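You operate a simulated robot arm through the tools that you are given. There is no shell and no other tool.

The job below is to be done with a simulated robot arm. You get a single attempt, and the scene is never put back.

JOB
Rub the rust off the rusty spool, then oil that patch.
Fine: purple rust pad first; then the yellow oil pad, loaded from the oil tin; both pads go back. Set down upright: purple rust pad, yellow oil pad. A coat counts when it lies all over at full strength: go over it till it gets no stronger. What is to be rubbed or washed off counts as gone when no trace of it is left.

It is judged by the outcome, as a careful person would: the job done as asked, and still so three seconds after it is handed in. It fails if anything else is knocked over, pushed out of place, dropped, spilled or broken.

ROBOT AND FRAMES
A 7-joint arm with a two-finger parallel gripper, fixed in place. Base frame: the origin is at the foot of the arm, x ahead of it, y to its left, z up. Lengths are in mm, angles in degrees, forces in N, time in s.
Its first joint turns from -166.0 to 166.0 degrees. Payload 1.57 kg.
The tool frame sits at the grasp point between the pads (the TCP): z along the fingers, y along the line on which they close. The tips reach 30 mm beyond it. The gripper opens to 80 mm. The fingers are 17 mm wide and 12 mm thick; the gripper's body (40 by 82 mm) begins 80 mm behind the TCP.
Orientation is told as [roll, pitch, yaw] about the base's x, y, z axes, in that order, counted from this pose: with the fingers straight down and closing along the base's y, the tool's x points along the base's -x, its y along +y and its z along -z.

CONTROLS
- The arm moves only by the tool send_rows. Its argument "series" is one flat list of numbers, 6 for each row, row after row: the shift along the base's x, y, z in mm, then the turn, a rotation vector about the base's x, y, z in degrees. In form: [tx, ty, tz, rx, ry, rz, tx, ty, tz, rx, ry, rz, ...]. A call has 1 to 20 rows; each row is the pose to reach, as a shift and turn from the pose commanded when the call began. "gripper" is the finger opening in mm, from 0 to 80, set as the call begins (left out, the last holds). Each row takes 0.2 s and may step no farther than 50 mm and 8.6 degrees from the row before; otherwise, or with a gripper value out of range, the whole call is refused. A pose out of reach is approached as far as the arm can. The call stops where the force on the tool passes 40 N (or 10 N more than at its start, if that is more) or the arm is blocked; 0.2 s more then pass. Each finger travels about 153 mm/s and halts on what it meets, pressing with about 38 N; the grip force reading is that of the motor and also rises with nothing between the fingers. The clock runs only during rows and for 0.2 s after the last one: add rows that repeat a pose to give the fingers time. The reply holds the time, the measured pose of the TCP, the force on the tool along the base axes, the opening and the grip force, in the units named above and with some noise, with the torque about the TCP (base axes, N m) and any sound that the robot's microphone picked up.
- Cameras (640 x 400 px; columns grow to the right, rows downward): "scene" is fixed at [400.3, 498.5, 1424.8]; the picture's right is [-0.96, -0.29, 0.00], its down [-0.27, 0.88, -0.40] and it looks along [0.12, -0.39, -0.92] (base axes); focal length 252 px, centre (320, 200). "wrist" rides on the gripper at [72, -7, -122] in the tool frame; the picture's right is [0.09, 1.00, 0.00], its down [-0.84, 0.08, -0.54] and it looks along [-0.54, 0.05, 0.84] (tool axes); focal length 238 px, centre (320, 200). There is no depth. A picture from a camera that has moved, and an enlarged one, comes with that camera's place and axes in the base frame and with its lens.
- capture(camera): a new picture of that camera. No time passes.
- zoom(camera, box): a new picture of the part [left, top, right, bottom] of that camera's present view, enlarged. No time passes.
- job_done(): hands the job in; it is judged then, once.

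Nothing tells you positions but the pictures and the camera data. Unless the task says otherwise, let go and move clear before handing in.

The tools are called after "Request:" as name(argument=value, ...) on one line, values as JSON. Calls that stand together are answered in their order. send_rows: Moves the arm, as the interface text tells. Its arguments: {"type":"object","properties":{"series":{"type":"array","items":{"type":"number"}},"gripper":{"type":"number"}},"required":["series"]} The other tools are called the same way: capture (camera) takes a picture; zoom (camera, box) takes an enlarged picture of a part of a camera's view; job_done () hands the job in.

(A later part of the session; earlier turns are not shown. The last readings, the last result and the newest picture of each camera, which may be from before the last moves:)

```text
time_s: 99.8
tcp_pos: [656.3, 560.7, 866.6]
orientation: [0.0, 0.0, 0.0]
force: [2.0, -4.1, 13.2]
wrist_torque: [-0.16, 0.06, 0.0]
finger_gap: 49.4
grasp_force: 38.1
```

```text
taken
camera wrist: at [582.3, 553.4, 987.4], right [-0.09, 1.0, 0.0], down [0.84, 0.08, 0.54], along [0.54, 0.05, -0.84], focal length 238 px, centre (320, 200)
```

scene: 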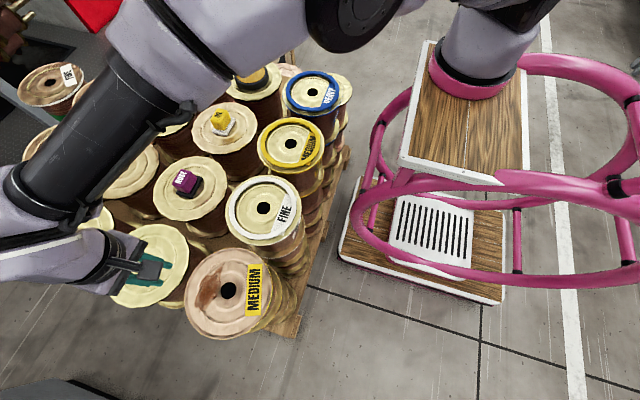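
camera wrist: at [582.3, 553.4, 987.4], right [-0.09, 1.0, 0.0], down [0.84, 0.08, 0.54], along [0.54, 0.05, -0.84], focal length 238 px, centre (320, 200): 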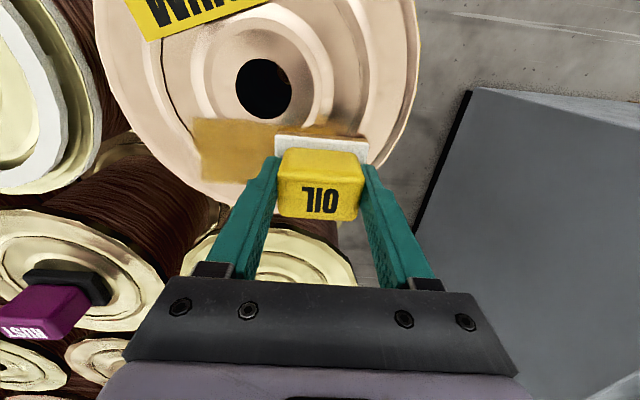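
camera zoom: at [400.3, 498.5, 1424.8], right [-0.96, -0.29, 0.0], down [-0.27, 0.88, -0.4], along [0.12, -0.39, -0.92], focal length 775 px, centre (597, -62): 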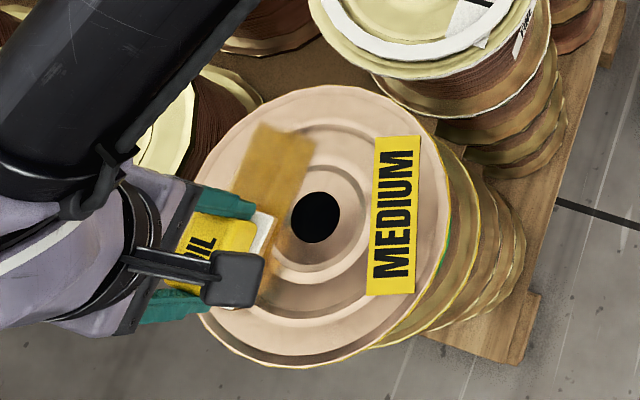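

Request:
send_rows(series=[8, 0, 0, 0, 0, 0, 8, -12, 0.2, 0, 0, 0, 8, -24, 0.5, 0, 0, 0, 8, -40, 0.8, 0, 0, 0, 8, -56, 1, 0, 0, 0, 8, -72, 1.1, 0, 0, 0, 0, -72, 1.1, 0, 0, 0, -7, -72, 1.1, 0, 0, 0, -7, -56, 1, 0, 0, 0, -7, -40, 0.8, 0, 0, 0, -7, -24, 0.5, 0, 0, 0, -7, -12, 0.2, 0, 0, 0, -7, 0, 0, 0, 0, 0, 0, 0, 0, 0, 0, 0, 0, -15, 0.3, 0, 0, 0, 0, -30, 0.6, 0, 0, 0, 0, -45, 0.9, 0, 0, 0, 0, -60, 1.05, 0, 0, 0, 0, -72, 1.1, 0, 0, 0, 0, -72, 1.1, 0, 0, 0])

Request:
send_rows(series=[0, 0, 4, 0, 0, 0, 0, 0, 14, 0, 0, 0, 0, 0, 30, 0, 0, 0, 0, 2, 48, 0, 0, 0, 12, 8, 64, 0, 0, 0, 26, 16, 78, 0, 0, 0, 42, 26, 90, 0, 0, 0, 56, 33, 98, 0, 0, 0, 60, 35, 100, 0, 0, 0, 60, 35, 100, 0, 0, 0])

Request:
capture(camera="wrist")

Request:
zoom(camera="wrist", box=[200, 0, 440, 150])

Request:
zoom(camera="scene", box=[180, 245, 260, 325])

```text
time_s: 104.0
tcp_pos: [655.1, 487.8, 866.9]
orientation: [0.0, 0.0, 0.0]
force: [0.4, 2.9, 9.9]
wrist_torque: [0.09, -0.04, -0.02]
finger_gap: 49.6
grasp_force: 37.7
```

```text
time_s: 106.2
tcp_pos: [713.9, 522.6, 967.0]
orientation: [0.0, -0.1, 0.0]
force: [-0.2, -0.2, -0.6]
wrist_torque: [0.0, -0.05, 0.02]
finger_gap: 49.5
grasp_force: 38.1
```

```text
taken
camera wrist: at [642.7, 516.7, 1087.4], right [-0.09, 1.0, 0.0], down [0.84, 0.08, 0.54], along [0.54, 0.05, -0.84], focal length 238 px, centre (320, 200)
```

wrist: 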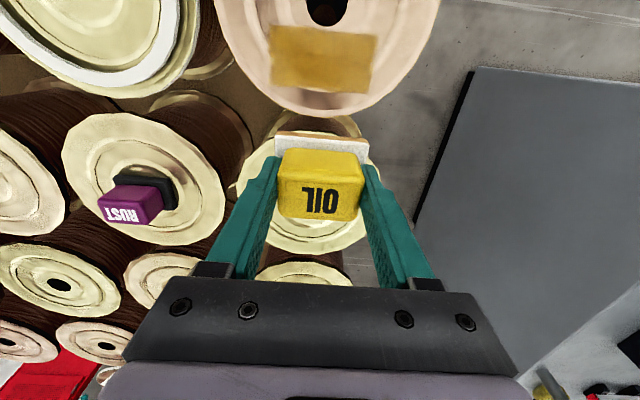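

```text
2.67 times, centred on (320, 75) of wrist
camera zoom: at [642.7, 516.7, 1087.4], right [-0.09, 1.0, 0.0], down [0.84, 0.08, 0.54], along [0.54, 0.05, -0.84], focal length 636 px, centre (320, 533)
```

zoom: 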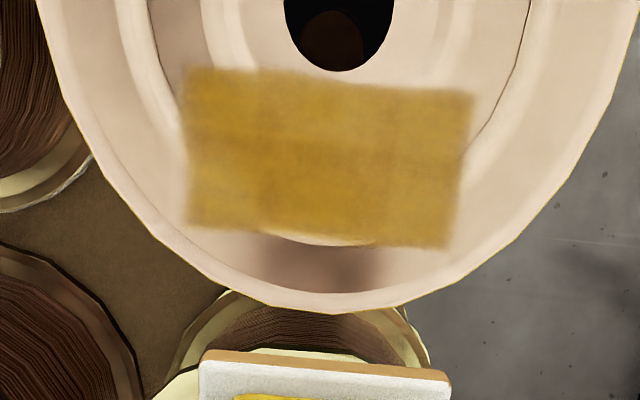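

```text
5.00 times, centred on (220, 285) of scene
camera zoom: at [400.3, 498.5, 1424.8], right [-0.96, -0.29, 0.0], down [-0.27, 0.88, -0.4], along [0.12, -0.39, -0.92], focal length 1259 px, centre (820, -225)
```

zoom: 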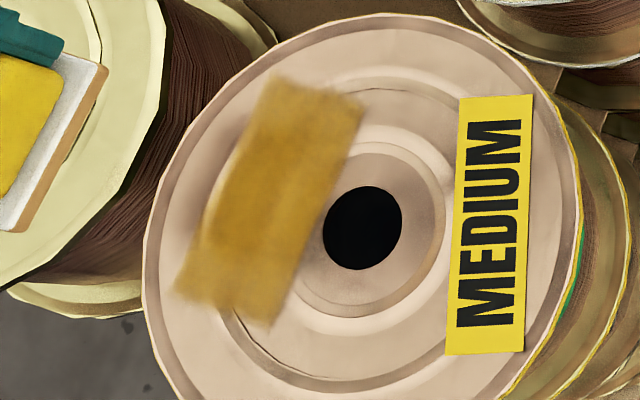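

The oil lies as a neat rectangle over the former rust area. I'll make further passes with a slightly wider range to ensure it is at full strength right up to the edges, then compare.

Request:
send_rows(series=[-15, 0, -15, 0, 0, 0, -35, 0, -35, 0, 0, 0, -52, 0, -55, 0, 0, 0, -60, 0, -75, 0, 0, 0, -60, 0, -89, 0, 0, 0, -60, 0, -96, 0, 0, 0, -60, 0, -99, 0, 0, 0, -60, 0, -100.2, 0, 0, 0, -60, 0, -100.2, 0, 0, 0])

Request:
send_rows(series=[13, 0, 0, 0, 0, 0, 13, 13, -0.3, 0, 0, 0, 13, 26, -0.6, 0, 0, 0, 13, 39, -1, 0, 0, 0, 13, 51, -1.3, 0, 0, 0, 0, 51, -1.3, 0, 0, 0, -12, 51, -1.3, 0, 0, 0, -12, 39, -1, 0, 0, 0, -12, 26, -0.6, 0, 0, 0, -12, 13, -0.3, 0, 0, 0, -12, 0, 0, 0, 0, 0, -12, -14, 0.1, 0, 0, 0, -12, -28, 0.2, 0, 0, 0, -12, -43, 0.3, 0, 0, 0, 0, -43, 0.3, 0, 0, 0, 13, -43, 0.3, 0, 0, 0, 13, -28, 0.2, 0, 0, 0, 13, -14, 0.1, 0, 0, 0, 13, 0, 0, 0, 0, 0, 0, 0, 0, 0, 0, 0])

Request:
send_rows(series=[0, 13, -0.3, 0, 0, 0, 0, 26, -0.6, 0, 0, 0, 0, 39, -1, 0, 0, 0, 0, 51, -1.3, 0, 0, 0, 7, 51, -1.3, 0, 0, 0, 7, 39, -1, 0, 0, 0, 7, 26, -0.6, 0, 0, 0, 7, 13, -0.3, 0, 0, 0, 7, 0, 0, 0, 0, 0, 7, -14, 0.1, 0, 0, 0, 7, -28, 0.2, 0, 0, 0, 7, -43, 0.3, 0, 0, 0, -6, -43, 0.3, 0, 0, 0, -6, -28, 0.2, 0, 0, 0, -6, -14, 0.1, 0, 0, 0, -6, 0, 0, 0, 0, 0, -6, 13, -0.3, 0, 0, 0, -6, 26, -0.6, 0, 0, 0, -6, 39, -1, 0, 0, 0, -6, 51, -1.3, 0, 0, 0])

```text
time_s: 108.2
tcp_pos: [656.1, 524.9, 867.4]
orientation: [0.0, 0.0, 0.0]
force: [-0.5, 1.9, 3.2]
wrist_torque: [-0.07, 0.05, -0.03]
finger_gap: 49.3
grasp_force: 38.0
```

```text
time_s: 112.4
tcp_pos: [654.1, 523.6, 866.9]
orientation: [0.0, -0.1, 0.0]
force: [0.7, 0.6, 4.0]
wrist_torque: [-0.09, -0.14, -0.02]
finger_gap: 49.5
grasp_force: 38.1
```

```text
time_s: 116.6
tcp_pos: [648.8, 575.9, 866.7]
orientation: [0.1, 0.0, 0.0]
force: [0.6, -3.5, 13.2]
wrist_torque: [-0.34, 0.07, -0.01]
finger_gap: 49.5
grasp_force: 37.7
```

Request:
send_rows(series=[0, 0, 4, 0, 0, 0, 0, 0, 14, 0, 0, 0, 2, -4, 30, 0, 0, 0, 10, -10, 48, 0, 0, 0, 24, -20, 64, 0, 0, 0, 38, -32, 80, 0, 0, 0, 52, -42, 92, 0, 0, 0, 62, -49, 100, 0, 0, 0, 66, -51, 101.5, 0, 0, 0, 66, -51, 101.5, 0, 0, 0])

Request:
zoom(camera="wrist", box=[200, 0, 440, 150])

Request:
zoom(camera="scene", box=[180, 245, 260, 325])

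```text
time_s: 118.8
tcp_pos: [714.4, 523.3, 966.5]
orientation: [0.0, 0.0, 0.0]
force: [-0.5, -0.3, -0.7]
wrist_torque: [0.03, 0.02, 0.02]
finger_gap: 49.4
grasp_force: 38.1
```

```text
2.67 times, centred on (320, 75) of wrist
camera zoom: at [643.1, 516.2, 1087.9], right [-0.09, 1.0, 0.0], down [0.84, 0.08, 0.54], along [0.54, 0.05, -0.84], focal length 636 px, centre (320, 533)
```

zoom: 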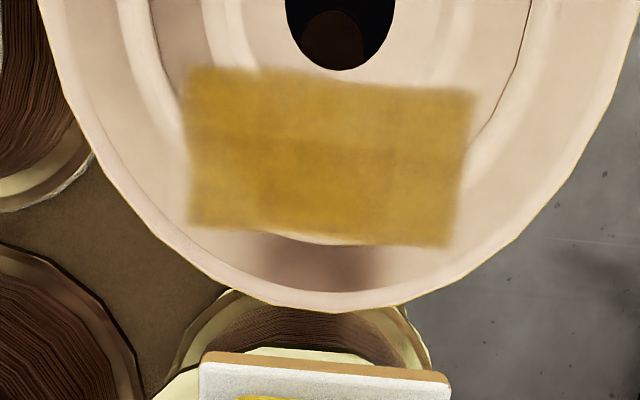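

```text
5.00 times, centred on (220, 285) of scene
camera zoom: at [400.3, 498.5, 1424.8], right [-0.96, -0.29, 0.0], down [-0.27, 0.88, -0.4], along [0.12, -0.39, -0.92], focal length 1259 px, centre (820, -225)
```

zoom: 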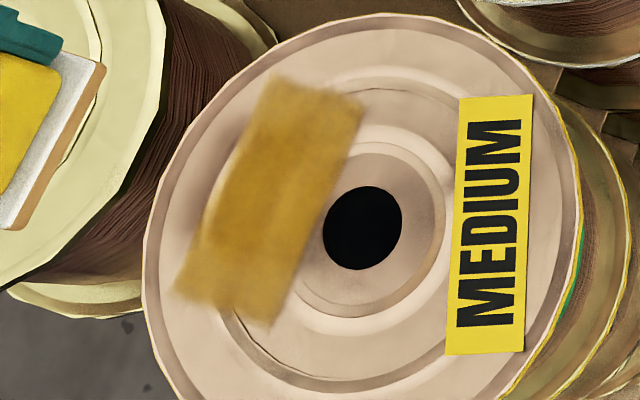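

The extent is unchanged, so the coat fills the patch area. I'll zoom in to check evenness and strength.

Request:
zoom(camera="wrist", box=[265, 15, 385, 100])

Request:
zoom(camera="scene", box=[185, 258, 235, 312])

```text
4.71 times, centred on (325, 58) of wrist
camera zoom: at [643.1, 516.2, 1087.9], right [-0.09, 1.0, 0.0], down [0.84, 0.08, 0.54], along [0.54, 0.05, -0.84], focal length 1122 px, centre (296, 871)
```

zoom: 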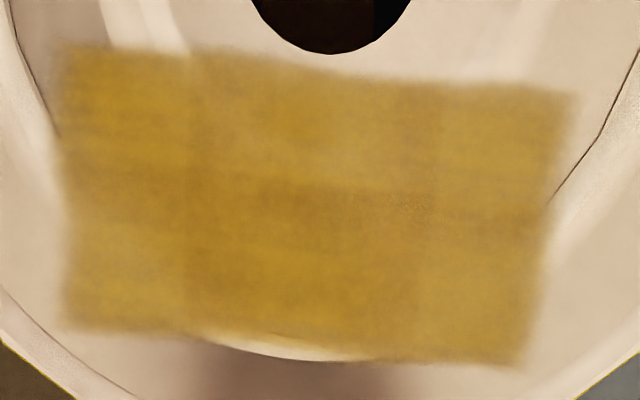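

```text
7.41 times, centred on (210, 285) of scene
camera zoom: at [400.3, 498.5, 1424.8], right [-0.96, -0.29, 0.0], down [-0.27, 0.88, -0.4], along [0.12, -0.39, -0.92], focal length 1866 px, centre (1135, -430)
```

zoom: 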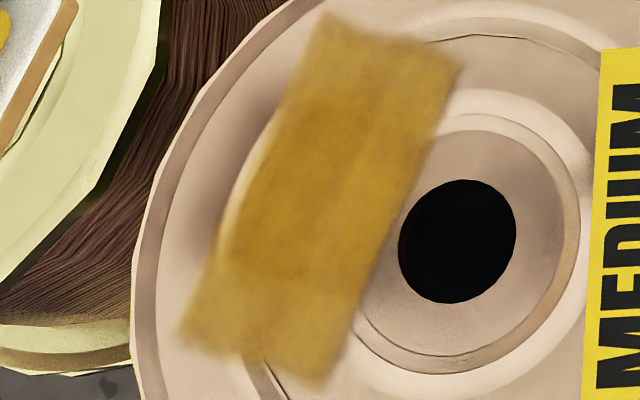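

The coat looks nearly uniform with faint seams, so I'll go over it again with a finer raster and slightly more pressure, then compare for any change.

Request:
send_rows(series=[-15, 0, -15, 0, 0, 0, -35, 0, -35, 0, 0, 0, -52, 0, -55, 0, 0, 0, -60, 0, -75, 0, 0, 0, -60, 0, -89, 0, 0, 0, -60, 0, -96, 0, 0, 0, -60, 0, -99, 0, 0, 0, -60, 0, -100.4, 0, 0, 0, -60, 0, -100.8, 0, 0, 0])

Request:
send_rows(series=[-6, -14, 0.1, 0, 0, 0, -12, -30, 0.3, 0, 0, 0, -12, -18, 0.2, 0, 0, 0, -12, -6, 0, 0, 0, 0, -12, 6, -0.1, 0, 0, 0, -12, 18, -0.4, 0, 0, 0, -12, 32, -0.7, 0, 0, 0, -6, 32, -0.7, 0, 0, 0, -6, 18, -0.4, 0, 0, 0, -6, 6, -0.1, 0, 0, 0, -6, -6, 0, 0, 0, 0, -6, -18, 0.2, 0, 0, 0, -6, -30, 0.3, 0, 0, 0, 0, -30, 0.3, 0, 0, 0, 0, -18, 0.2, 0, 0, 0, 0, -6, 0, 0, 0, 0, 0, 6, -0.1, 0, 0, 0, 0, 18, -0.4, 0, 0, 0, 0, 32, -0.7, 0, 0, 0])

Request:
send_rows(series=[6, 0, 0, 0, 0, 0, 6, -14, 0.3, 0, 0, 0, 6, -26, 0.6, 0, 0, 0, 6, -38, 0.7, 0, 0, 0, 6, -50, 0.9, 0, 0, 0, 6, -62, 1, 0, 0, 0, 12, -62, 1, 0, 0, 0, 12, -50, 0.9, 0, 0, 0, 12, -38, 0.7, 0, 0, 0, 12, -26, 0.6, 0, 0, 0, 12, -14, 0.3, 0, 0, 0, 12, 0, 0, 0, 0, 0, 3, 0, 0, 0, 0, 0, 3, -14, 0.3, 0, 0, 0, 3, -26, 0.6, 0, 0, 0, 3, -38, 0.7, 0, 0, 0, 3, -50, 0.9, 0, 0, 0, 3, -62, 1, 0, 0, 0, -4, -62, 1, 0, 0, 0, -4, -50, 0.9, 0, 0, 0])

Request:
send_rows(series=[0, 12, -0.2, 0, 0, 0, 0, 24, -0.3, 0, 0, 0, 0, 36, -0.6, 0, 0, 0, 0, 50, -0.9, 0, 0, 0, 0, 50, 4, 0, 0, 0, 0, 50, 14, 0, 0, 0, 4, 45, 30, 0, 0, 0, 14, 38, 48, 0, 0, 0, 28, 30, 64, 0, 0, 0, 42, 24, 80, 0, 0, 0, 54, 20, 92, 0, 0, 0, 61, 18, 100, 0, 0, 0, 61, 18, 100, 0, 0, 0])

Request:
zoom(camera="wrist", box=[265, 15, 385, 100])

Request:
zoom(camera="scene", box=[185, 258, 235, 312])

```text
time_s: 120.8
tcp_pos: [654.6, 524.2, 866.4]
orientation: [0.1, -0.2, 0.0]
force: [-1.3, -4.0, 14.4]
wrist_torque: [-0.34, 0.13, -0.03]
finger_gap: 49.3
grasp_force: 37.6
```

```text
time_s: 124.8
tcp_pos: [655.1, 554.9, 865.8]
orientation: [0.0, -0.1, 0.0]
force: [-0.1, -8.0, 27.0]
wrist_torque: [-0.23, 0.04, -0.06]
finger_gap: 49.2
grasp_force: 38.5
```

```text
time_s: 129.0
tcp_pos: [650.8, 504.8, 866.3]
orientation: [-0.1, 0.0, -0.1]
force: [-0.3, -2.6, 5.5]
wrist_torque: [-0.02, -0.07, -0.02]
finger_gap: 49.6
grasp_force: 37.8
```

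```text
time_s: 131.8
tcp_pos: [711.8, 523.2, 967.3]
orientation: [0.0, 0.0, -0.1]
force: [-0.2, 0.1, -1.6]
wrist_torque: [0.0, 0.01, 0.01]
finger_gap: 49.2
grasp_force: 37.9
```

```text
4.71 times, centred on (325, 58) of wrist
camera zoom: at [639.5, 516.7, 1087.1], right [-0.09, 1.0, 0.0], down [0.84, 0.08, 0.54], along [0.54, 0.05, -0.84], focal length 1122 px, centre (296, 871)
```

zoom: 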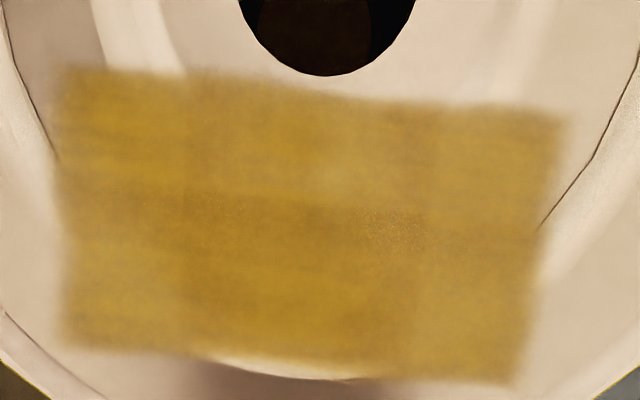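

```text
7.41 times, centred on (210, 285) of scene
camera zoom: at [400.3, 498.5, 1424.8], right [-0.96, -0.29, 0.0], down [-0.27, 0.88, -0.4], along [0.12, -0.39, -0.92], focal length 1866 px, centre (1135, -430)
```

zoom: 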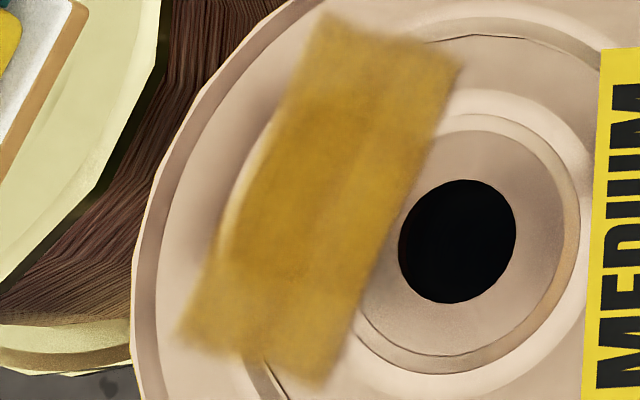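

The appearance, including the faint seams, is unchanged, so the coat seems saturated. I'll check that the pad still carries oil, so that the plateau is not due to a dry pad.

Request:
zoom(camera="wrist", box=[260, 110, 380, 180])

Request:
zoom(camera="scene", box=[140, 240, 210, 300])

```text
5.33 times, centred on (320, 145) of wrist
camera zoom: at [639.5, 516.7, 1087.1], right [-0.09, 1.0, 0.0], down [0.84, 0.08, 0.54], along [0.54, 0.05, -0.84], focal length 1271 px, centre (320, 493)
```

zoom: 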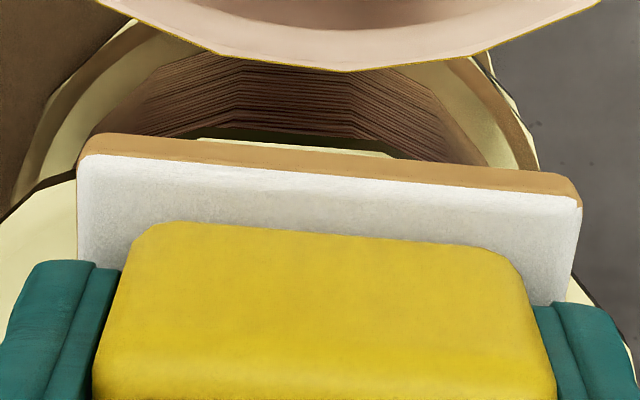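

```text
6.67 times, centred on (175, 270) of scene
camera zoom: at [400.3, 498.5, 1424.8], right [-0.96, -0.29, 0.0], down [-0.27, 0.88, -0.4], along [0.12, -0.39, -0.92], focal length 1679 px, centre (1287, -267)
```

zoom: 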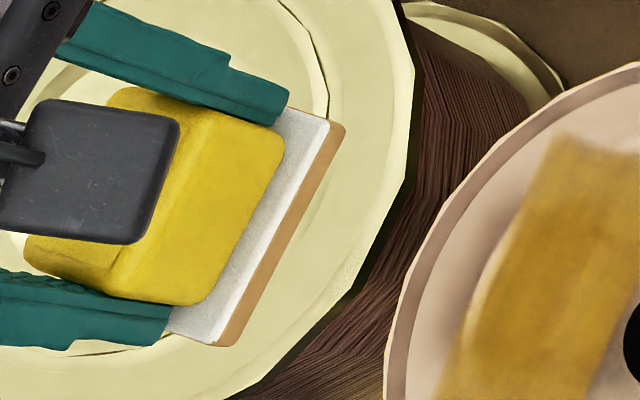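

The pad is still evenly oil-coloured, the coat matches the tin's oil colour and has stopped changing, so it is at full strength. I'll carry the yellow pad back to its spool.

Request:
send_rows(series=[1.1, -4.2, 0, 0, 0, 0, 4.3, -16.9, 0, 0, 0, 0, 9.7, -38.1, 0, 0, 0, 0, 17.3, -67.7, 0, 0, 0, 0, 25.9, -101.5, 0, 0, 0, 0, 34.6, -135.4, 0, 0, 0, 0, 43.2, -169.2, 0, 0, 0, 0, 51.8, -203, 0, 0, 0, 0, 60.5, -236.9, 0, 0, 0, 0, 69.1, -270.7, 0, 0, 0, 0, 77.8, -304.6, 0, 0, 0, 0, 86.4, -338.4, 0, 0, 0, 0, 94, -368, 0, 0, 0, 0, 100.4, -393.4, 0, 0, 0, 0, 104.8, -410.3, 0, 0, 0, 0, 108, -423, 0, 0, 0, 0, 108, -423, -12, 0, 0, 0, 108, -423, -30, 0, 0, 0, 108, -423, -45, 0, 0, 0, 108, -423, -50, 0, 0, 0])

Request:
capture(camera="wrist")

Request:
zoom(camera="scene", box=[185, 258, 235, 312])

Request:
zoom(camera="scene", box=[200, 95, 250, 145])

```text
time_s: 136.0
tcp_pos: [820.5, 101.8, 916.4]
orientation: [0.1, 0.0, 0.0]
force: [-0.8, 0.6, -0.6]
wrist_torque: [0.0, -0.01, -0.02]
finger_gap: 49.6
grasp_force: 37.9
```

```text
taken
camera wrist: at [747.5, 94.0, 1036.3], right [-0.09, 1.0, 0.0], down [0.84, 0.08, 0.54], along [0.54, 0.05, -0.84], focal length 238 px, centre (320, 200)
```

wrist: 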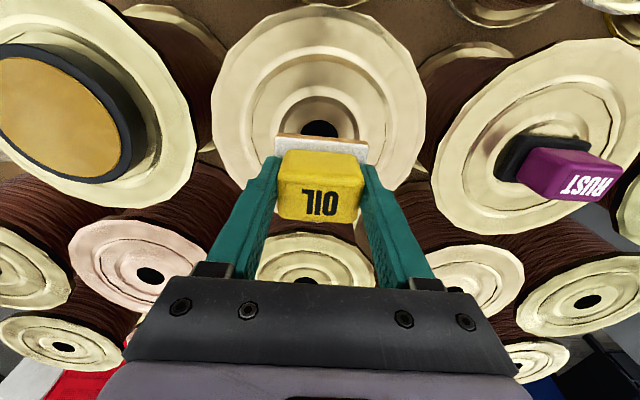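

```text
7.41 times, centred on (210, 285) of scene
camera zoom: at [400.3, 498.5, 1424.8], right [-0.96, -0.29, 0.0], down [-0.27, 0.88, -0.4], along [0.12, -0.39, -0.92], focal length 1866 px, centre (1135, -430)
```

zoom: 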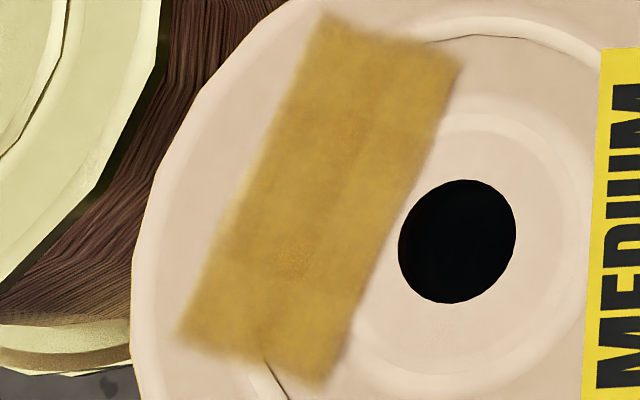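

```text
8.00 times, centred on (225, 120) of scene
camera zoom: at [400.3, 498.5, 1424.8], right [-0.96, -0.29, 0.0], down [-0.27, 0.88, -0.4], along [0.12, -0.39, -0.92], focal length 2015 px, centre (1080, 840)
```

zoom: 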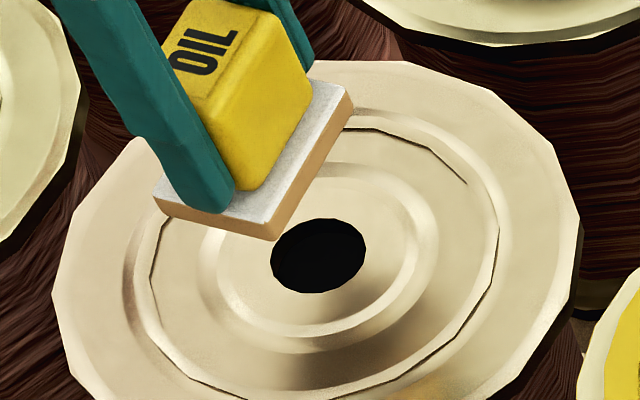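

The patch is now unobstructed from the scene camera, so I'll examine the coat more closely before setting the pad down.

Request:
zoom(camera="scene", box=[190, 258, 226, 312])

Request:
zoom(camera="scene", box=[195, 285, 220, 312])

Request:
zoom(camera="scene", box=[203, 258, 228, 285])

```text
7.41 times, centred on (208, 285) of scene
camera zoom: at [400.3, 498.5, 1424.8], right [-0.96, -0.29, 0.0], down [-0.27, 0.88, -0.4], along [0.12, -0.39, -0.92], focal length 1866 px, centre (1150, -430)
```

zoom: 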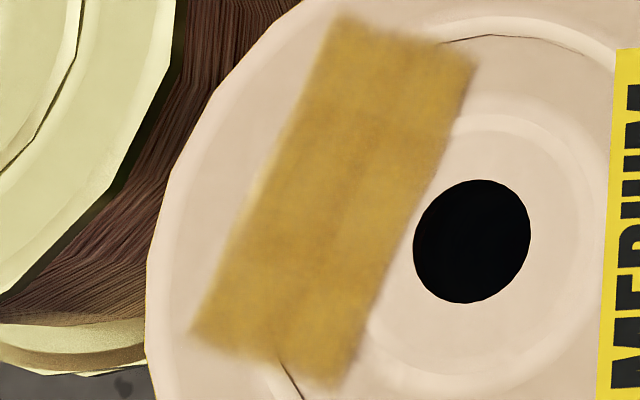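

```text
14.81 times, centred on (208, 298) of scene
camera zoom: at [400.3, 498.5, 1424.8], right [-0.96, -0.29, 0.0], down [-0.27, 0.88, -0.4], along [0.12, -0.39, -0.92], focal length 3732 px, centre (1987, -1259)
```

zoom: 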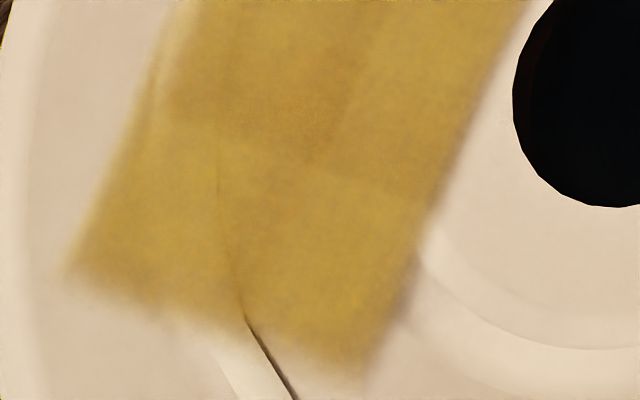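

```text
14.81 times, centred on (216, 272) of scene
camera zoom: at [400.3, 498.5, 1424.8], right [-0.96, -0.29, 0.0], down [-0.27, 0.88, -0.4], along [0.12, -0.39, -0.92], focal length 3732 px, centre (1868, -859)
```

zoom: 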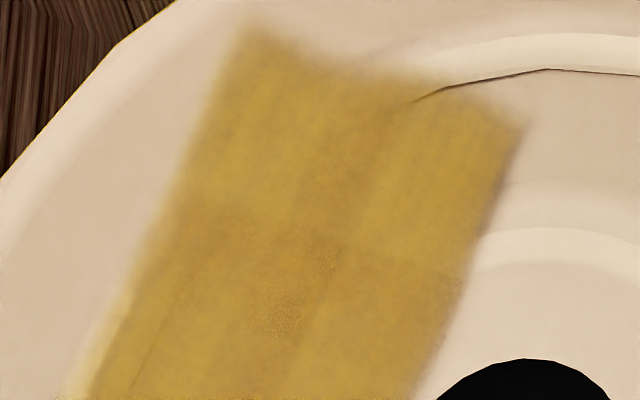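

The coat shows faint bands (ends slightly lighter than the middle), so to be certain it isn't a matter of a spent pad I'll reload at the tin and go over it again, giving the ends more attention.

Request:
send_rows(series=[0, 0, 8, 0, 0, 0, 0, 0, 20, 0, 0, 0, 0, -5, 26, 0, 0, 0, 0, -20, 27, 0, 0, 0, 0, -45, 27, 0, 0, 0, 0, -75, 27, 0, 0, 0, 0, -105, 27, 0, 0, 0, 0, -135, 27, 0, 0, 0, 0, -165, 27, 0, 0, 0, 0, -190, 27, 0, 0, 0, 0, -205, 27, 0, 0, 0, -0.5, -210, 27, 0, 0, 0, -0.5, -210, 15, 0, 0, 0, -0.5, -210, 0, 0, 0, 0, -0.5, -210, -12, 0, 0, 0, -0.5, -210, -20, 0, 0, 0, -0.5, -210, -23, 0, 0, 0, -0.5, -210, -24.5, 0, 0, 0, -0.5, -210, -24.5, 0, 0, 0])

Request:
zoom(camera="scene", box=[220, 45, 300, 110])

Request:
zoom(camera="wrist", box=[220, 70, 420, 225])

```text
time_s: 140.0
tcp_pos: [819.9, -108.3, 891.9]
orientation: [-0.1, 0.0, -0.1]
force: [-0.3, 0.4, -1.4]
wrist_torque: [0.02, 0.0, -0.03]
finger_gap: 49.5
grasp_force: 37.5
```

```text
6.15 times, centred on (260, 78) of scene
camera zoom: at [400.3, 498.5, 1424.8], right [-0.96, -0.29, 0.0], down [-0.27, 0.88, -0.4], along [0.12, -0.39, -0.92], focal length 1550 px, centre (689, 954)
```

zoom: 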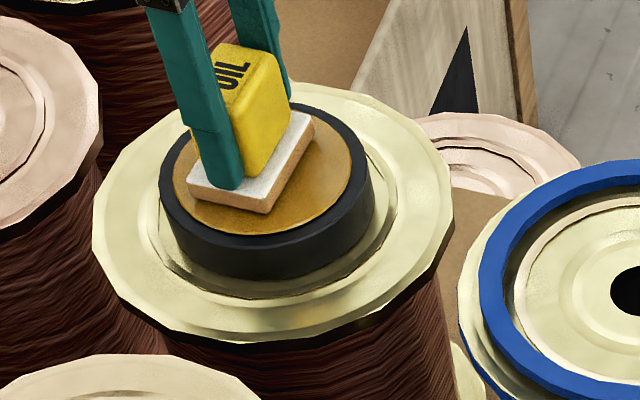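

```text
2.58 times, centred on (320, 148) of wrist
camera zoom: at [747.8, -115.9, 1012.6], right [-0.09, 1.0, 0.0], down [0.84, 0.08, 0.54], along [0.54, 0.05, -0.84], focal length 615 px, centre (320, 336)
```

zoom: 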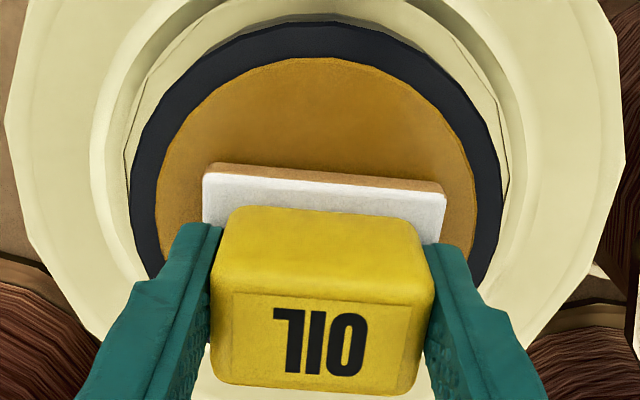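

I'll nudge the pad 3 mm to centre it in the tin, then lower to contact.

Request:
send_rows(series=[-3, -1.5, 0, 0, 0, 0, -3, -1.5, -0.8, 0, 0, 0, -3, -1.5, -0.8, 0, 0, 0])

Request:
send_rows(series=[0, 0, -0.8, 0, 0, 0, 0, 0, -0.8, 0, 0, 0])

Request:
send_rows(series=[0, 0, -0.8, 0, 0, 0, 0, 0, -0.8, 0, 0, 0])

Request:
send_rows(series=[0, 0, -0.6, 0, 0, 0, 0, 0, -0.6, 0, 0, 0])

```text
time_s: 140.8
tcp_pos: [815.9, -110.7, 890.0]
orientation: [0.0, 0.0, 0.0]
force: [1.2, -0.2, -0.8]
wrist_torque: [0.0, 0.0, 0.0]
finger_gap: 49.5
grasp_force: 38.0
```

```text
time_s: 141.4
tcp_pos: [816.9, -111.4, 889.6]
orientation: [0.0, 0.0, 0.0]
force: [-0.1, 0.0, -1.0]
wrist_torque: [0.01, -0.03, 0.02]
finger_gap: 49.5
grasp_force: 37.7
```

```text
time_s: 142.0
tcp_pos: [816.1, -110.4, 889.2]
orientation: [0.0, 0.1, 0.1]
force: [-0.2, 0.0, -1.0]
wrist_torque: [0.0, 0.02, 0.01]
finger_gap: 49.5
grasp_force: 37.9
```

```text
time_s: 142.6
tcp_pos: [817.1, -111.1, 889.4]
orientation: [-0.1, 0.0, 0.0]
force: [1.1, -0.3, -0.7]
wrist_torque: [-0.04, 0.05, 0.0]
finger_gap: 49.5
grasp_force: 37.6
```

Request:
send_rows(series=[0, 0, -0.6, 0, 0, 0, 0, 0, -0.6, 0, 0, 0])

Request:
send_rows(series=[0, 0, -0.6, 0, 0, 0, 0, 0, -0.6, 0, 0, 0])

Request:
send_rows(series=[0, 0, -0.5, 0, 0, 0, 0, 0, -0.5, 0, 0, 0])

```text
time_s: 143.2
tcp_pos: [816.7, -111.9, 888.2]
orientation: [0.0, -0.1, 0.0]
force: [-1.1, 0.5, 0.4]
wrist_torque: [0.02, -0.03, -0.02]
finger_gap: 49.4
grasp_force: 38.1
```

```text
time_s: 143.8
tcp_pos: [816.8, -111.9, 887.9]
orientation: [0.0, -0.1, 0.0]
force: [-1.6, -1.6, 13.7]
wrist_torque: [-0.05, 0.09, -0.01]
finger_gap: 49.3
grasp_force: 38.1
```

```text
time_s: 144.4
tcp_pos: [816.2, -110.9, 888.6]
orientation: [0.0, -0.2, 0.0]
force: [2.3, 2.3, 22.3]
wrist_torque: [-0.01, 0.1, -0.01]
finger_gap: 49.7
grasp_force: 37.8
```

Loaded contact at about 20 N. I'll ease slightly, dwell, then lift and compare the pad's oil layer.

Request:
send_rows(series=[0, 0, 0.4, 0, 0, 0, 0, 0, 0.4, 0, 0, 0, 0, 0, 0.4, 0, 0, 0, 0, 0, 0.4, 0, 0, 0, 0, 0, 0.4, 0, 0, 0, 0, 0, 0.4, 0, 0, 0, 0, 0, 0.4, 0, 0, 0])

Request:
send_rows(series=[0, 0, 2, 0, 0, 0, 0, 0, 6, 0, 0, 0, 0, 0, 14, 0, 0, 0, 0, 0, 26, 0, 0, 0, 0, 0, 40, 0, 0, 0, 0, 0, 52, 0, 0, 0, 0, 0, 52, 0, 0, 0])

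Request:
zoom(camera="scene", box=[220, 35, 300, 110])

Request:
zoom(camera="wrist", box=[260, 110, 380, 180])

```text
time_s: 146.0
tcp_pos: [816.0, -111.2, 887.6]
orientation: [0.0, -0.2, 0.1]
force: [6.7, 1.3, 25.3]
wrist_torque: [0.02, -0.28, 0.01]
finger_gap: 49.5
grasp_force: 37.9
```

```text
time_s: 147.6
tcp_pos: [817.4, -111.0, 938.9]
orientation: [0.0, -0.1, 0.1]
force: [0.3, 0.2, 0.4]
wrist_torque: [0.04, 0.01, 0.05]
finger_gap: 49.7
grasp_force: 37.9
```

```text
5.33 times, centred on (260, 72) of scene
camera zoom: at [400.3, 498.5, 1424.8], right [-0.96, -0.29, 0.0], down [-0.27, 0.88, -0.4], along [0.12, -0.39, -0.92], focal length 1343 px, centre (640, 880)
```

zoom: 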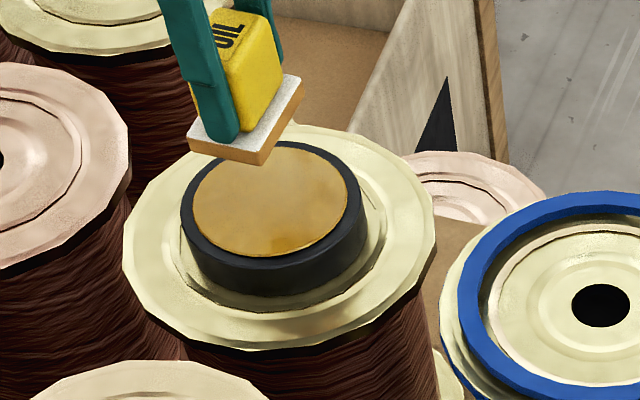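

```text
5.33 times, centred on (320, 145) of wrist
camera zoom: at [744.1, -118.1, 1060.0], right [-0.09, 1.0, 0.0], down [0.84, 0.08, 0.54], along [0.54, 0.05, -0.84], focal length 1271 px, centre (320, 493)
```

zoom: 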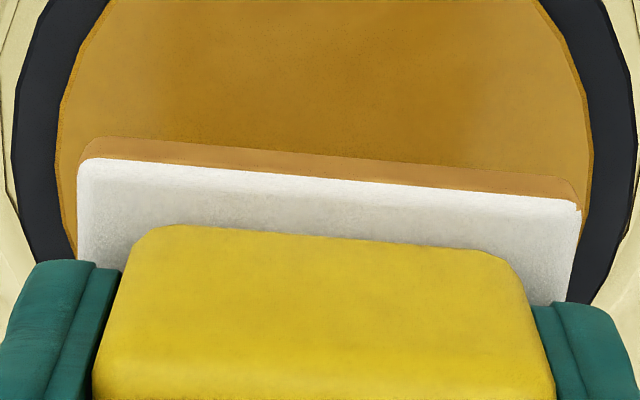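

The pad is reloaded and the tin is undisturbed. I'll carry it back to the patch.

Request:
send_rows(series=[-1.6, 6.3, 0, 0, 0, 0, -4.9, 19, 0, 0, 0, 0, -11.5, 44.3, 0, 0, 0, 0, -19.7, 76, 0, 0, 0, 0, -27.9, 107.6, 0, 0, 0, 0, -36.1, 139.3, 0, 0, 0, 0, -44.3, 170.9, 0, 0, 0, 0, -52.5, 202.6, 0, 0, 0, 0, -60.7, 234.2, 0, 0, 0, 0, -68.9, 265.9, 0, 0, 0, 0, -77.1, 297.5, 0, 0, 0, 0, -85.3, 329.2, 0, 0, 0, 0, -93.5, 360.8, 0, 0, 0, 0, -101.7, 392.5, 0, 0, 0, 0, -109.9, 424.1, 0, 0, 0, 0, -118.1, 455.8, 0, 0, 0, 0, -126.3, 487.4, 0, 0, 0, 0, -134.5, 519.1, 0, 0, 0, 0, -142.7, 550.7, 0, 0, 0, 0, -149.2, 576, 0, 0, 0, 0])

Request:
send_rows(series=[-7, 27, 0, 0, 0, 0, -12, 45, 0, 0, 0, 0, -15.3, 55.5, 0, 0, 0, 0, -15.3, 55.5, -8, 0, 0, 0, -15.3, 55.5, -22, 0, 0, 0, -15.3, 55.5, -38, 0, 0, 0, -15.3, 55.5, -52, 0, 0, 0, -15.3, 55.5, -62, 0, 0, 0, -15.3, 55.5, -68, 0, 0, 0, -15.3, 55.5, -71, 0, 0, 0, -15.3, 55.5, -72, 0, 0, 0, -15.3, 55.5, -72, 0, 0, 0])

Request:
zoom(camera="wrist", box=[200, 50, 440, 200])

```text
time_s: 151.8
tcp_pos: [669.3, 464.1, 938.1]
orientation: [0.1, -0.1, -0.1]
force: [0.2, 0.4, -0.7]
wrist_torque: [0.03, 0.06, -0.01]
finger_gap: 49.4
grasp_force: 38.0
```

```text
time_s: 154.4
tcp_pos: [650.6, 520.6, 867.9]
orientation: [0.0, 0.0, 0.0]
force: [0.0, -0.2, -1.2]
wrist_torque: [0.01, -0.01, 0.01]
finger_gap: 49.2
grasp_force: 37.3
```

```text
2.67 times, centred on (320, 125) of wrist
camera zoom: at [579.2, 514.0, 988.6], right [-0.09, 1.0, 0.0], down [0.84, 0.08, 0.54], along [0.54, 0.05, -0.84], focal length 636 px, centre (320, 400)
```

zoom: 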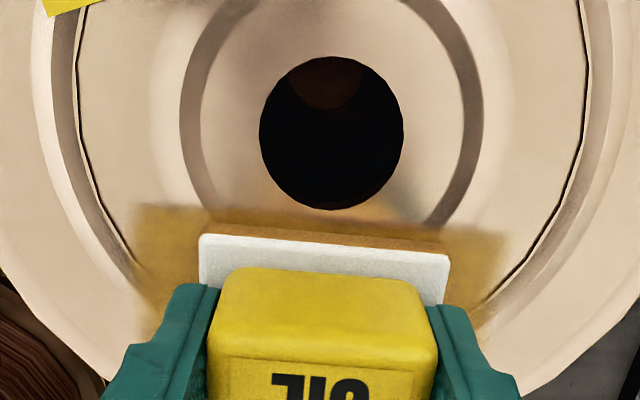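

Request:
send_rows(series=[0, 0, -0.8, 0, 0, 0, 0, 0, -1.5, 0, 0, 0, 0, 0, -1.5, 0, 0, 0])

Request:
send_rows(series=[0, 0, -0.7, 0, 0, 0, 0, 0, -0.7, 0, 0, 0])

Request:
send_rows(series=[0, 0, -0.6, 0, 0, 0, 0, 0, -0.6, 0, 0, 0])

```text
time_s: 155.2
tcp_pos: [650.4, 521.7, 865.2]
orientation: [0.0, 0.0, 0.0]
force: [0.0, 0.7, -1.1]
wrist_torque: [0.01, -0.01, -0.02]
finger_gap: 49.5
grasp_force: 37.5
```

```text
time_s: 155.8
tcp_pos: [652.7, 519.9, 867.2]
orientation: [-0.1, 0.0, 0.0]
force: [-0.5, -0.3, 4.9]
wrist_torque: [-0.14, 0.01, -0.02]
finger_gap: 49.7
grasp_force: 38.1
```

```text
time_s: 156.4
tcp_pos: [651.7, 520.8, 865.8]
orientation: [0.1, -0.2, 0.0]
force: [-0.6, -1.4, 11.2]
wrist_torque: [-0.22, 0.05, -0.02]
finger_gap: 49.5
grasp_force: 37.5
```

Contact at about 11 N with the reloaded pad. I'll work both ends and then the whole area again.

Request:
send_rows(series=[0, -12, 0.1, 0, 0, 0, 0, -25, 0.25, 0, 0, 0, 0, -38, 0.35, 0, 0, 0, 8, -38, 0.35, 0, 0, 0, 8, -25, 0.25, 0, 0, 0, 8, -12, 0.1, 0, 0, 0, 0, -12, 0.1, 0, 0, 0, -9, -12, 0.1, 0, 0, 0, -9, -25, 0.25, 0, 0, 0, -9, -38, 0.35, 0, 0, 0, 0, -38, 0.35, 0, 0, 0, 0, -25, 0.25, 0, 0, 0, 0, -12, 0.1, 0, 0, 0, 0, 0, 0, 0, 0, 0, 0, 13, -0.2, 0, 0, 0, 0, 26, -0.5, 0, 0, 0, 0, 40, -0.8, 0, 0, 0, 8, 40, -0.8, 0, 0, 0, 8, 26, -0.5, 0, 0, 0, 8, 13, -0.2, 0, 0, 0])

Request:
send_rows(series=[-8, 0, 0, 0, 0, 0, -17, 0, 0, 0, 0, 0, -17, 13, -0.3, 0, 0, 0, -17, 27, -0.6, 0, 0, 0, -8, 27, -0.6, 0, 0, 0, -8, 13, -0.3, 0, 0, 0, -8, 0, 0, 0, 0, 0, -8, -13, 0.2, 0, 0, 0, 0, -13, 0.2, 0, 0, 0, 0, -25, 0.3, 0, 0, 0, 0, -38, 0.45, 0, 0, 0, 0, -51, 0.55, 0, 0, 0, -8, -51, 0.55, 0, 0, 0, -17, -51, 0.55, 0, 0, 0, -17, -38, 0.45, 0, 0, 0, -17, -25, 0.3, 0, 0, 0, -17, -13, 0.2, 0, 0, 0, -17, 0, 0, 0, 0, 0, -17, 13, -0.3, 0, 0, 0, -17, 27, -0.6, 0, 0, 0])

Request:
send_rows(series=[9, 0, 0, 0, 0, 0, 9, -14, 0.3, 0, 0, 0, 9, -27, 0.6, 0, 0, 0, 9, -40, 0.8, 0, 0, 0, 9, -52, 0.9, 0, 0, 0, 9, -65, 1.05, 0, 0, 0, 9, -78, 1.15, 0, 0, 0, 9, -78, 5, 0, 0, 0, 9, -78, 16, 0, 0, 0, 12, -74, 32, 0, 0, 0, 22, -66, 50, 0, 0, 0, 36, -56, 66, 0, 0, 0, 50, -47, 82, 0, 0, 0, 62, -40, 94, 0, 0, 0, 69, -37, 102.5, 0, 0, 0, 69, -37, 102.5, 0, 0, 0])

Request:
zoom(camera="wrist", box=[265, 15, 385, 100])

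Request:
zoom(camera="scene", box=[185, 258, 235, 312])

Request:
zoom(camera="wrist", box=[260, 110, 380, 180])

```text
time_s: 160.6
tcp_pos: [658.4, 536.8, 864.2]
orientation: [0.2, -0.2, 0.1]
force: [1.1, 8.0, 25.4]
wrist_torque: [0.02, 0.2, -0.04]
finger_gap: 49.5
grasp_force: 38.4
```

```text
time_s: 164.8
tcp_pos: [643.6, 559.1, 865.1]
orientation: [0.0, 0.1, 0.0]
force: [0.6, -1.6, 2.4]
wrist_torque: [-0.08, 0.02, -0.03]
finger_gap: 49.6
grasp_force: 38.2
```

```text
time_s: 168.2
tcp_pos: [713.0, 523.8, 965.1]
orientation: [0.0, 0.0, 0.0]
force: [0.0, -0.8, -1.2]
wrist_torque: [-0.01, -0.02, -0.01]
finger_gap: 49.2
grasp_force: 37.4
```

```text
4.71 times, centred on (325, 58) of wrist
camera zoom: at [641.5, 517.2, 1086.6], right [-0.09, 1.0, 0.0], down [0.84, 0.08, 0.54], along [0.54, 0.05, -0.84], focal length 1122 px, centre (296, 871)
```

zoom: 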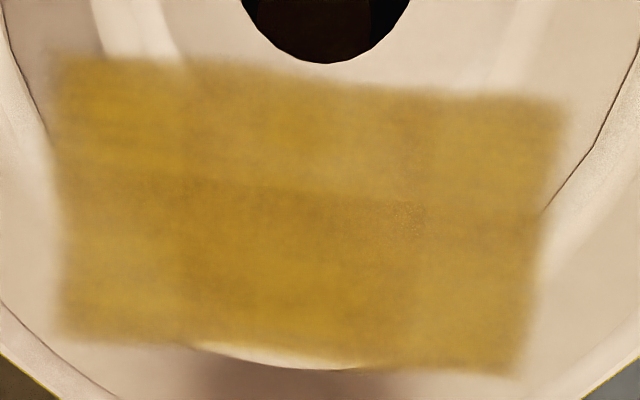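

```text
7.41 times, centred on (210, 285) of scene
camera zoom: at [400.3, 498.5, 1424.8], right [-0.96, -0.29, 0.0], down [-0.27, 0.88, -0.4], along [0.12, -0.39, -0.92], focal length 1866 px, centre (1135, -430)
```

zoom: 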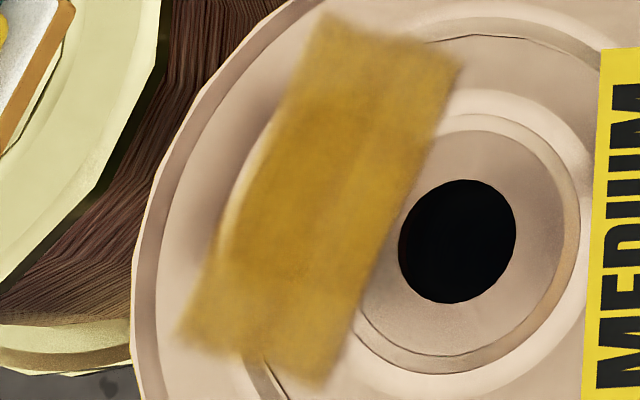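

```text
5.33 times, centred on (320, 145) of wrist
camera zoom: at [641.5, 517.2, 1086.6], right [-0.09, 1.0, 0.0], down [0.84, 0.08, 0.54], along [0.54, 0.05, -0.84], focal length 1271 px, centre (320, 493)
```

zoom: 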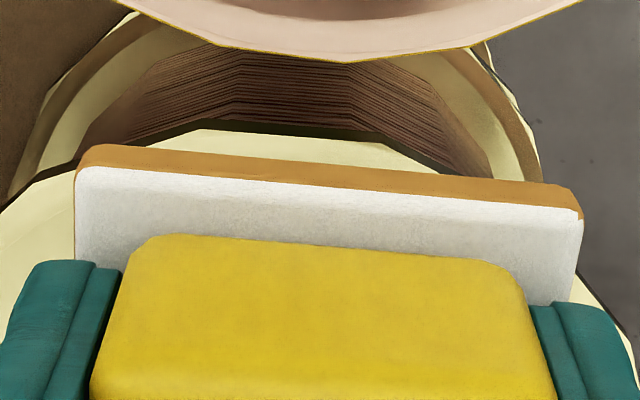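

No further change in the coat with a well-loaded pad, so it is at full strength. I'll return the yellow pad to its spool, correcting for about 3 mm of slip in the grip.

Request:
send_rows(series=[1.1, -4.2, 0, 0, 0, 0, 4.3, -16.9, 0, 0, 0, 0, 9.7, -38.1, 0, 0, 0, 0, 17.3, -67.7, 0, 0, 0, 0, 25.9, -101.5, 0, 0, 0, 0, 34.6, -135.4, 0, 0, 0, 0, 43.2, -169.2, 0, 0, 0, 0, 51.8, -203, 0, 0, 0, 0, 60.5, -236.9, 0, 0, 0, 0, 69.1, -270.7, 0, 0, 0, 0, 77.8, -304.6, 0, 0, 0, 0, 86.4, -338.4, 0, 0, 0, 0, 94, -368, 0, 0, 0, 0, 100.4, -393.4, 0, 0, 0, 0, 103.8, -410.3, 0, 0, 0, 0, 105.3, -423, 0, 0, 0, 0, 105.3, -423, -12, 0, 0, 0, 105.3, -423, -30, 0, 0, 0, 105.3, -423, -48, 0, 0, 0, 105.3, -423, -60, 0, 0, 0])

Request:
send_rows(series=[0, 0, -12, 0, 0, 0, 0, 0, -22, 0, 0, 0, 0, 0, -29, 0, 0, 0, 0, 0, -34, 0, 0, 0, 0, 0, -36, 0, 0, 0, 0, 0, -36, 0, 0, 0])

Request:
zoom(camera="scene", box=[200, 95, 250, 145])

Request:
zoom(camera="wrist", box=[220, 100, 420, 225])

Request:
zoom(camera="scene", box=[185, 258, 235, 312])

```text
time_s: 172.4
tcp_pos: [817.3, 101.2, 905.8]
orientation: [0.1, 0.0, -0.1]
force: [-0.7, 0.4, -0.5]
wrist_torque: [-0.04, 0.0, 0.0]
finger_gap: 49.3
grasp_force: 37.9
```

```text
time_s: 173.8
tcp_pos: [816.4, 100.9, 870.8]
orientation: [0.1, 0.0, 0.0]
force: [0.2, -0.7, -0.7]
wrist_torque: [0.01, -0.01, 0.03]
finger_gap: 49.5
grasp_force: 38.2
```

```text
8.00 times, centred on (225, 120) of scene
camera zoom: at [400.3, 498.5, 1424.8], right [-0.96, -0.29, 0.0], down [-0.27, 0.88, -0.4], along [0.12, -0.39, -0.92], focal length 2015 px, centre (1080, 840)
```

zoom: 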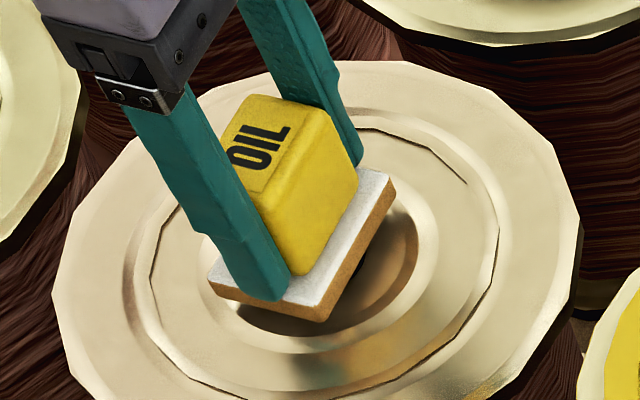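

```text
3.20 times, centred on (320, 162) of wrist
camera zoom: at [744.7, 93.9, 991.1], right [-0.09, 1.0, 0.0], down [0.84, 0.08, 0.54], along [0.54, 0.05, -0.84], focal length 763 px, centre (320, 320)
```

zoom: 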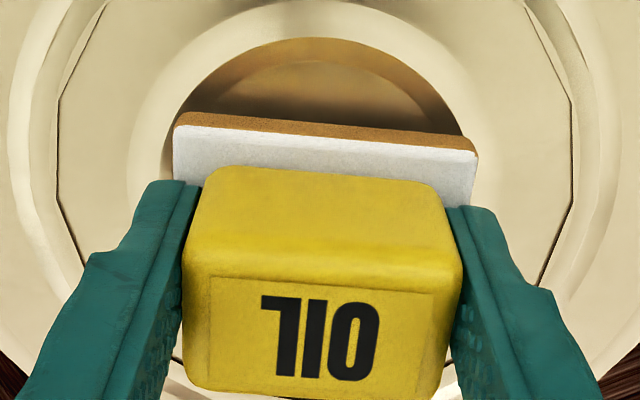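

```text
7.41 times, centred on (210, 285) of scene
camera zoom: at [400.3, 498.5, 1424.8], right [-0.96, -0.29, 0.0], down [-0.27, 0.88, -0.4], along [0.12, -0.39, -0.92], focal length 1866 px, centre (1135, -430)
```

zoom: 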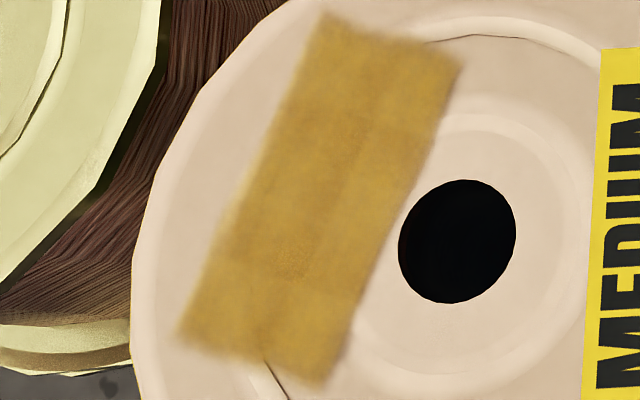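

The coat looks unchanged and even. Now I'll lower the yellow pad the last few millimetres until light contact.

Request:
send_rows(series=[-1, 0, -1, 0, 0, 0, -1, 0, -2, 0, 0, 0, -1, 0, -3, 0, 0, 0, -1, 0, -3.6, 0, 0, 0, -1, 0, -3.6, 0, 0, 0])

Request:
send_rows(series=[0, 0, -0.6, 0, 0, 0, 0, 0, -0.6, 0, 0, 0])

Request:
send_rows(series=[0, 0, -0.6, 0, 0, 0, 0, 0, -0.6, 0, 0, 0])

Request:
send_rows(series=[0, 0, -0.5, 0, 0, 0, 0, 0, -0.5, 0, 0, 0])

```text
time_s: 175.0
tcp_pos: [816.0, 100.7, 866.3]
orientation: [0.0, 0.0, 0.0]
force: [0.0, -0.6, -1.1]
wrist_torque: [-0.01, 0.01, -0.02]
finger_gap: 49.3
grasp_force: 38.0
```

```text
time_s: 175.6
tcp_pos: [815.0, 101.0, 867.2]
orientation: [0.1, -0.1, 0.0]
force: [-0.1, 0.2, -0.5]
wrist_torque: [-0.01, 0.01, 0.01]
finger_gap: 49.6
grasp_force: 38.2
```

```text
time_s: 176.2
tcp_pos: [817.0, 101.0, 864.4]
orientation: [0.0, 0.0, -0.1]
force: [0.7, 0.4, -1.3]
wrist_torque: [-0.01, 0.0, 0.03]
finger_gap: 49.5
grasp_force: 37.6
```

```text
time_s: 176.8
tcp_pos: [815.9, 100.7, 864.6]
orientation: [0.0, 0.0, 0.0]
force: [-0.9, 0.5, -0.8]
wrist_torque: [0.01, 0.0, 0.04]
finger_gap: 49.3
grasp_force: 38.4
```

Request:
send_rows(series=[0, 0, -0.5, 0, 0, 0, 0, 0, -0.5, 0, 0, 0])

Request:
send_rows(series=[0, 0, -0.5, 0, 0, 0, 0, 0, -0.5, 0, 0, 0])

Request:
send_rows(series=[0, 0, -0.4, 0, 0, 0, 0, 0, -0.4, 0, 0, 0])

Request:
zoom(camera="scene", box=[200, 95, 250, 145])

```text
time_s: 177.4
tcp_pos: [816.8, 101.8, 864.2]
orientation: [0.0, 0.0, 0.0]
force: [0.4, -0.6, -0.8]
wrist_torque: [0.02, 0.0, 0.0]
finger_gap: 49.4
grasp_force: 38.2
```

```text
time_s: 178.0
tcp_pos: [816.0, 101.1, 863.3]
orientation: [0.1, 0.1, 0.0]
force: [1.5, 1.1, 1.7]
wrist_torque: [-0.04, -0.02, 0.0]
finger_gap: 49.4
grasp_force: 37.9
```

```text
time_s: 178.6
tcp_pos: [817.3, 100.8, 864.3]
orientation: [0.0, -0.1, 0.0]
force: [-0.1, -1.3, 8.5]
wrist_torque: [-0.08, 0.07, -0.02]
finger_gap: 49.4
grasp_force: 37.8
```

```text
8.00 times, centred on (225, 120) of scene
camera zoom: at [400.3, 498.5, 1424.8], right [-0.96, -0.29, 0.0], down [-0.27, 0.88, -0.4], along [0.12, -0.39, -0.92], focal length 2015 px, centre (1080, 840)
```

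zoom: 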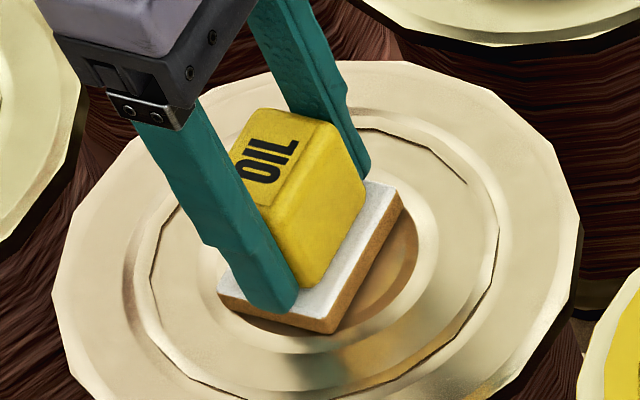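

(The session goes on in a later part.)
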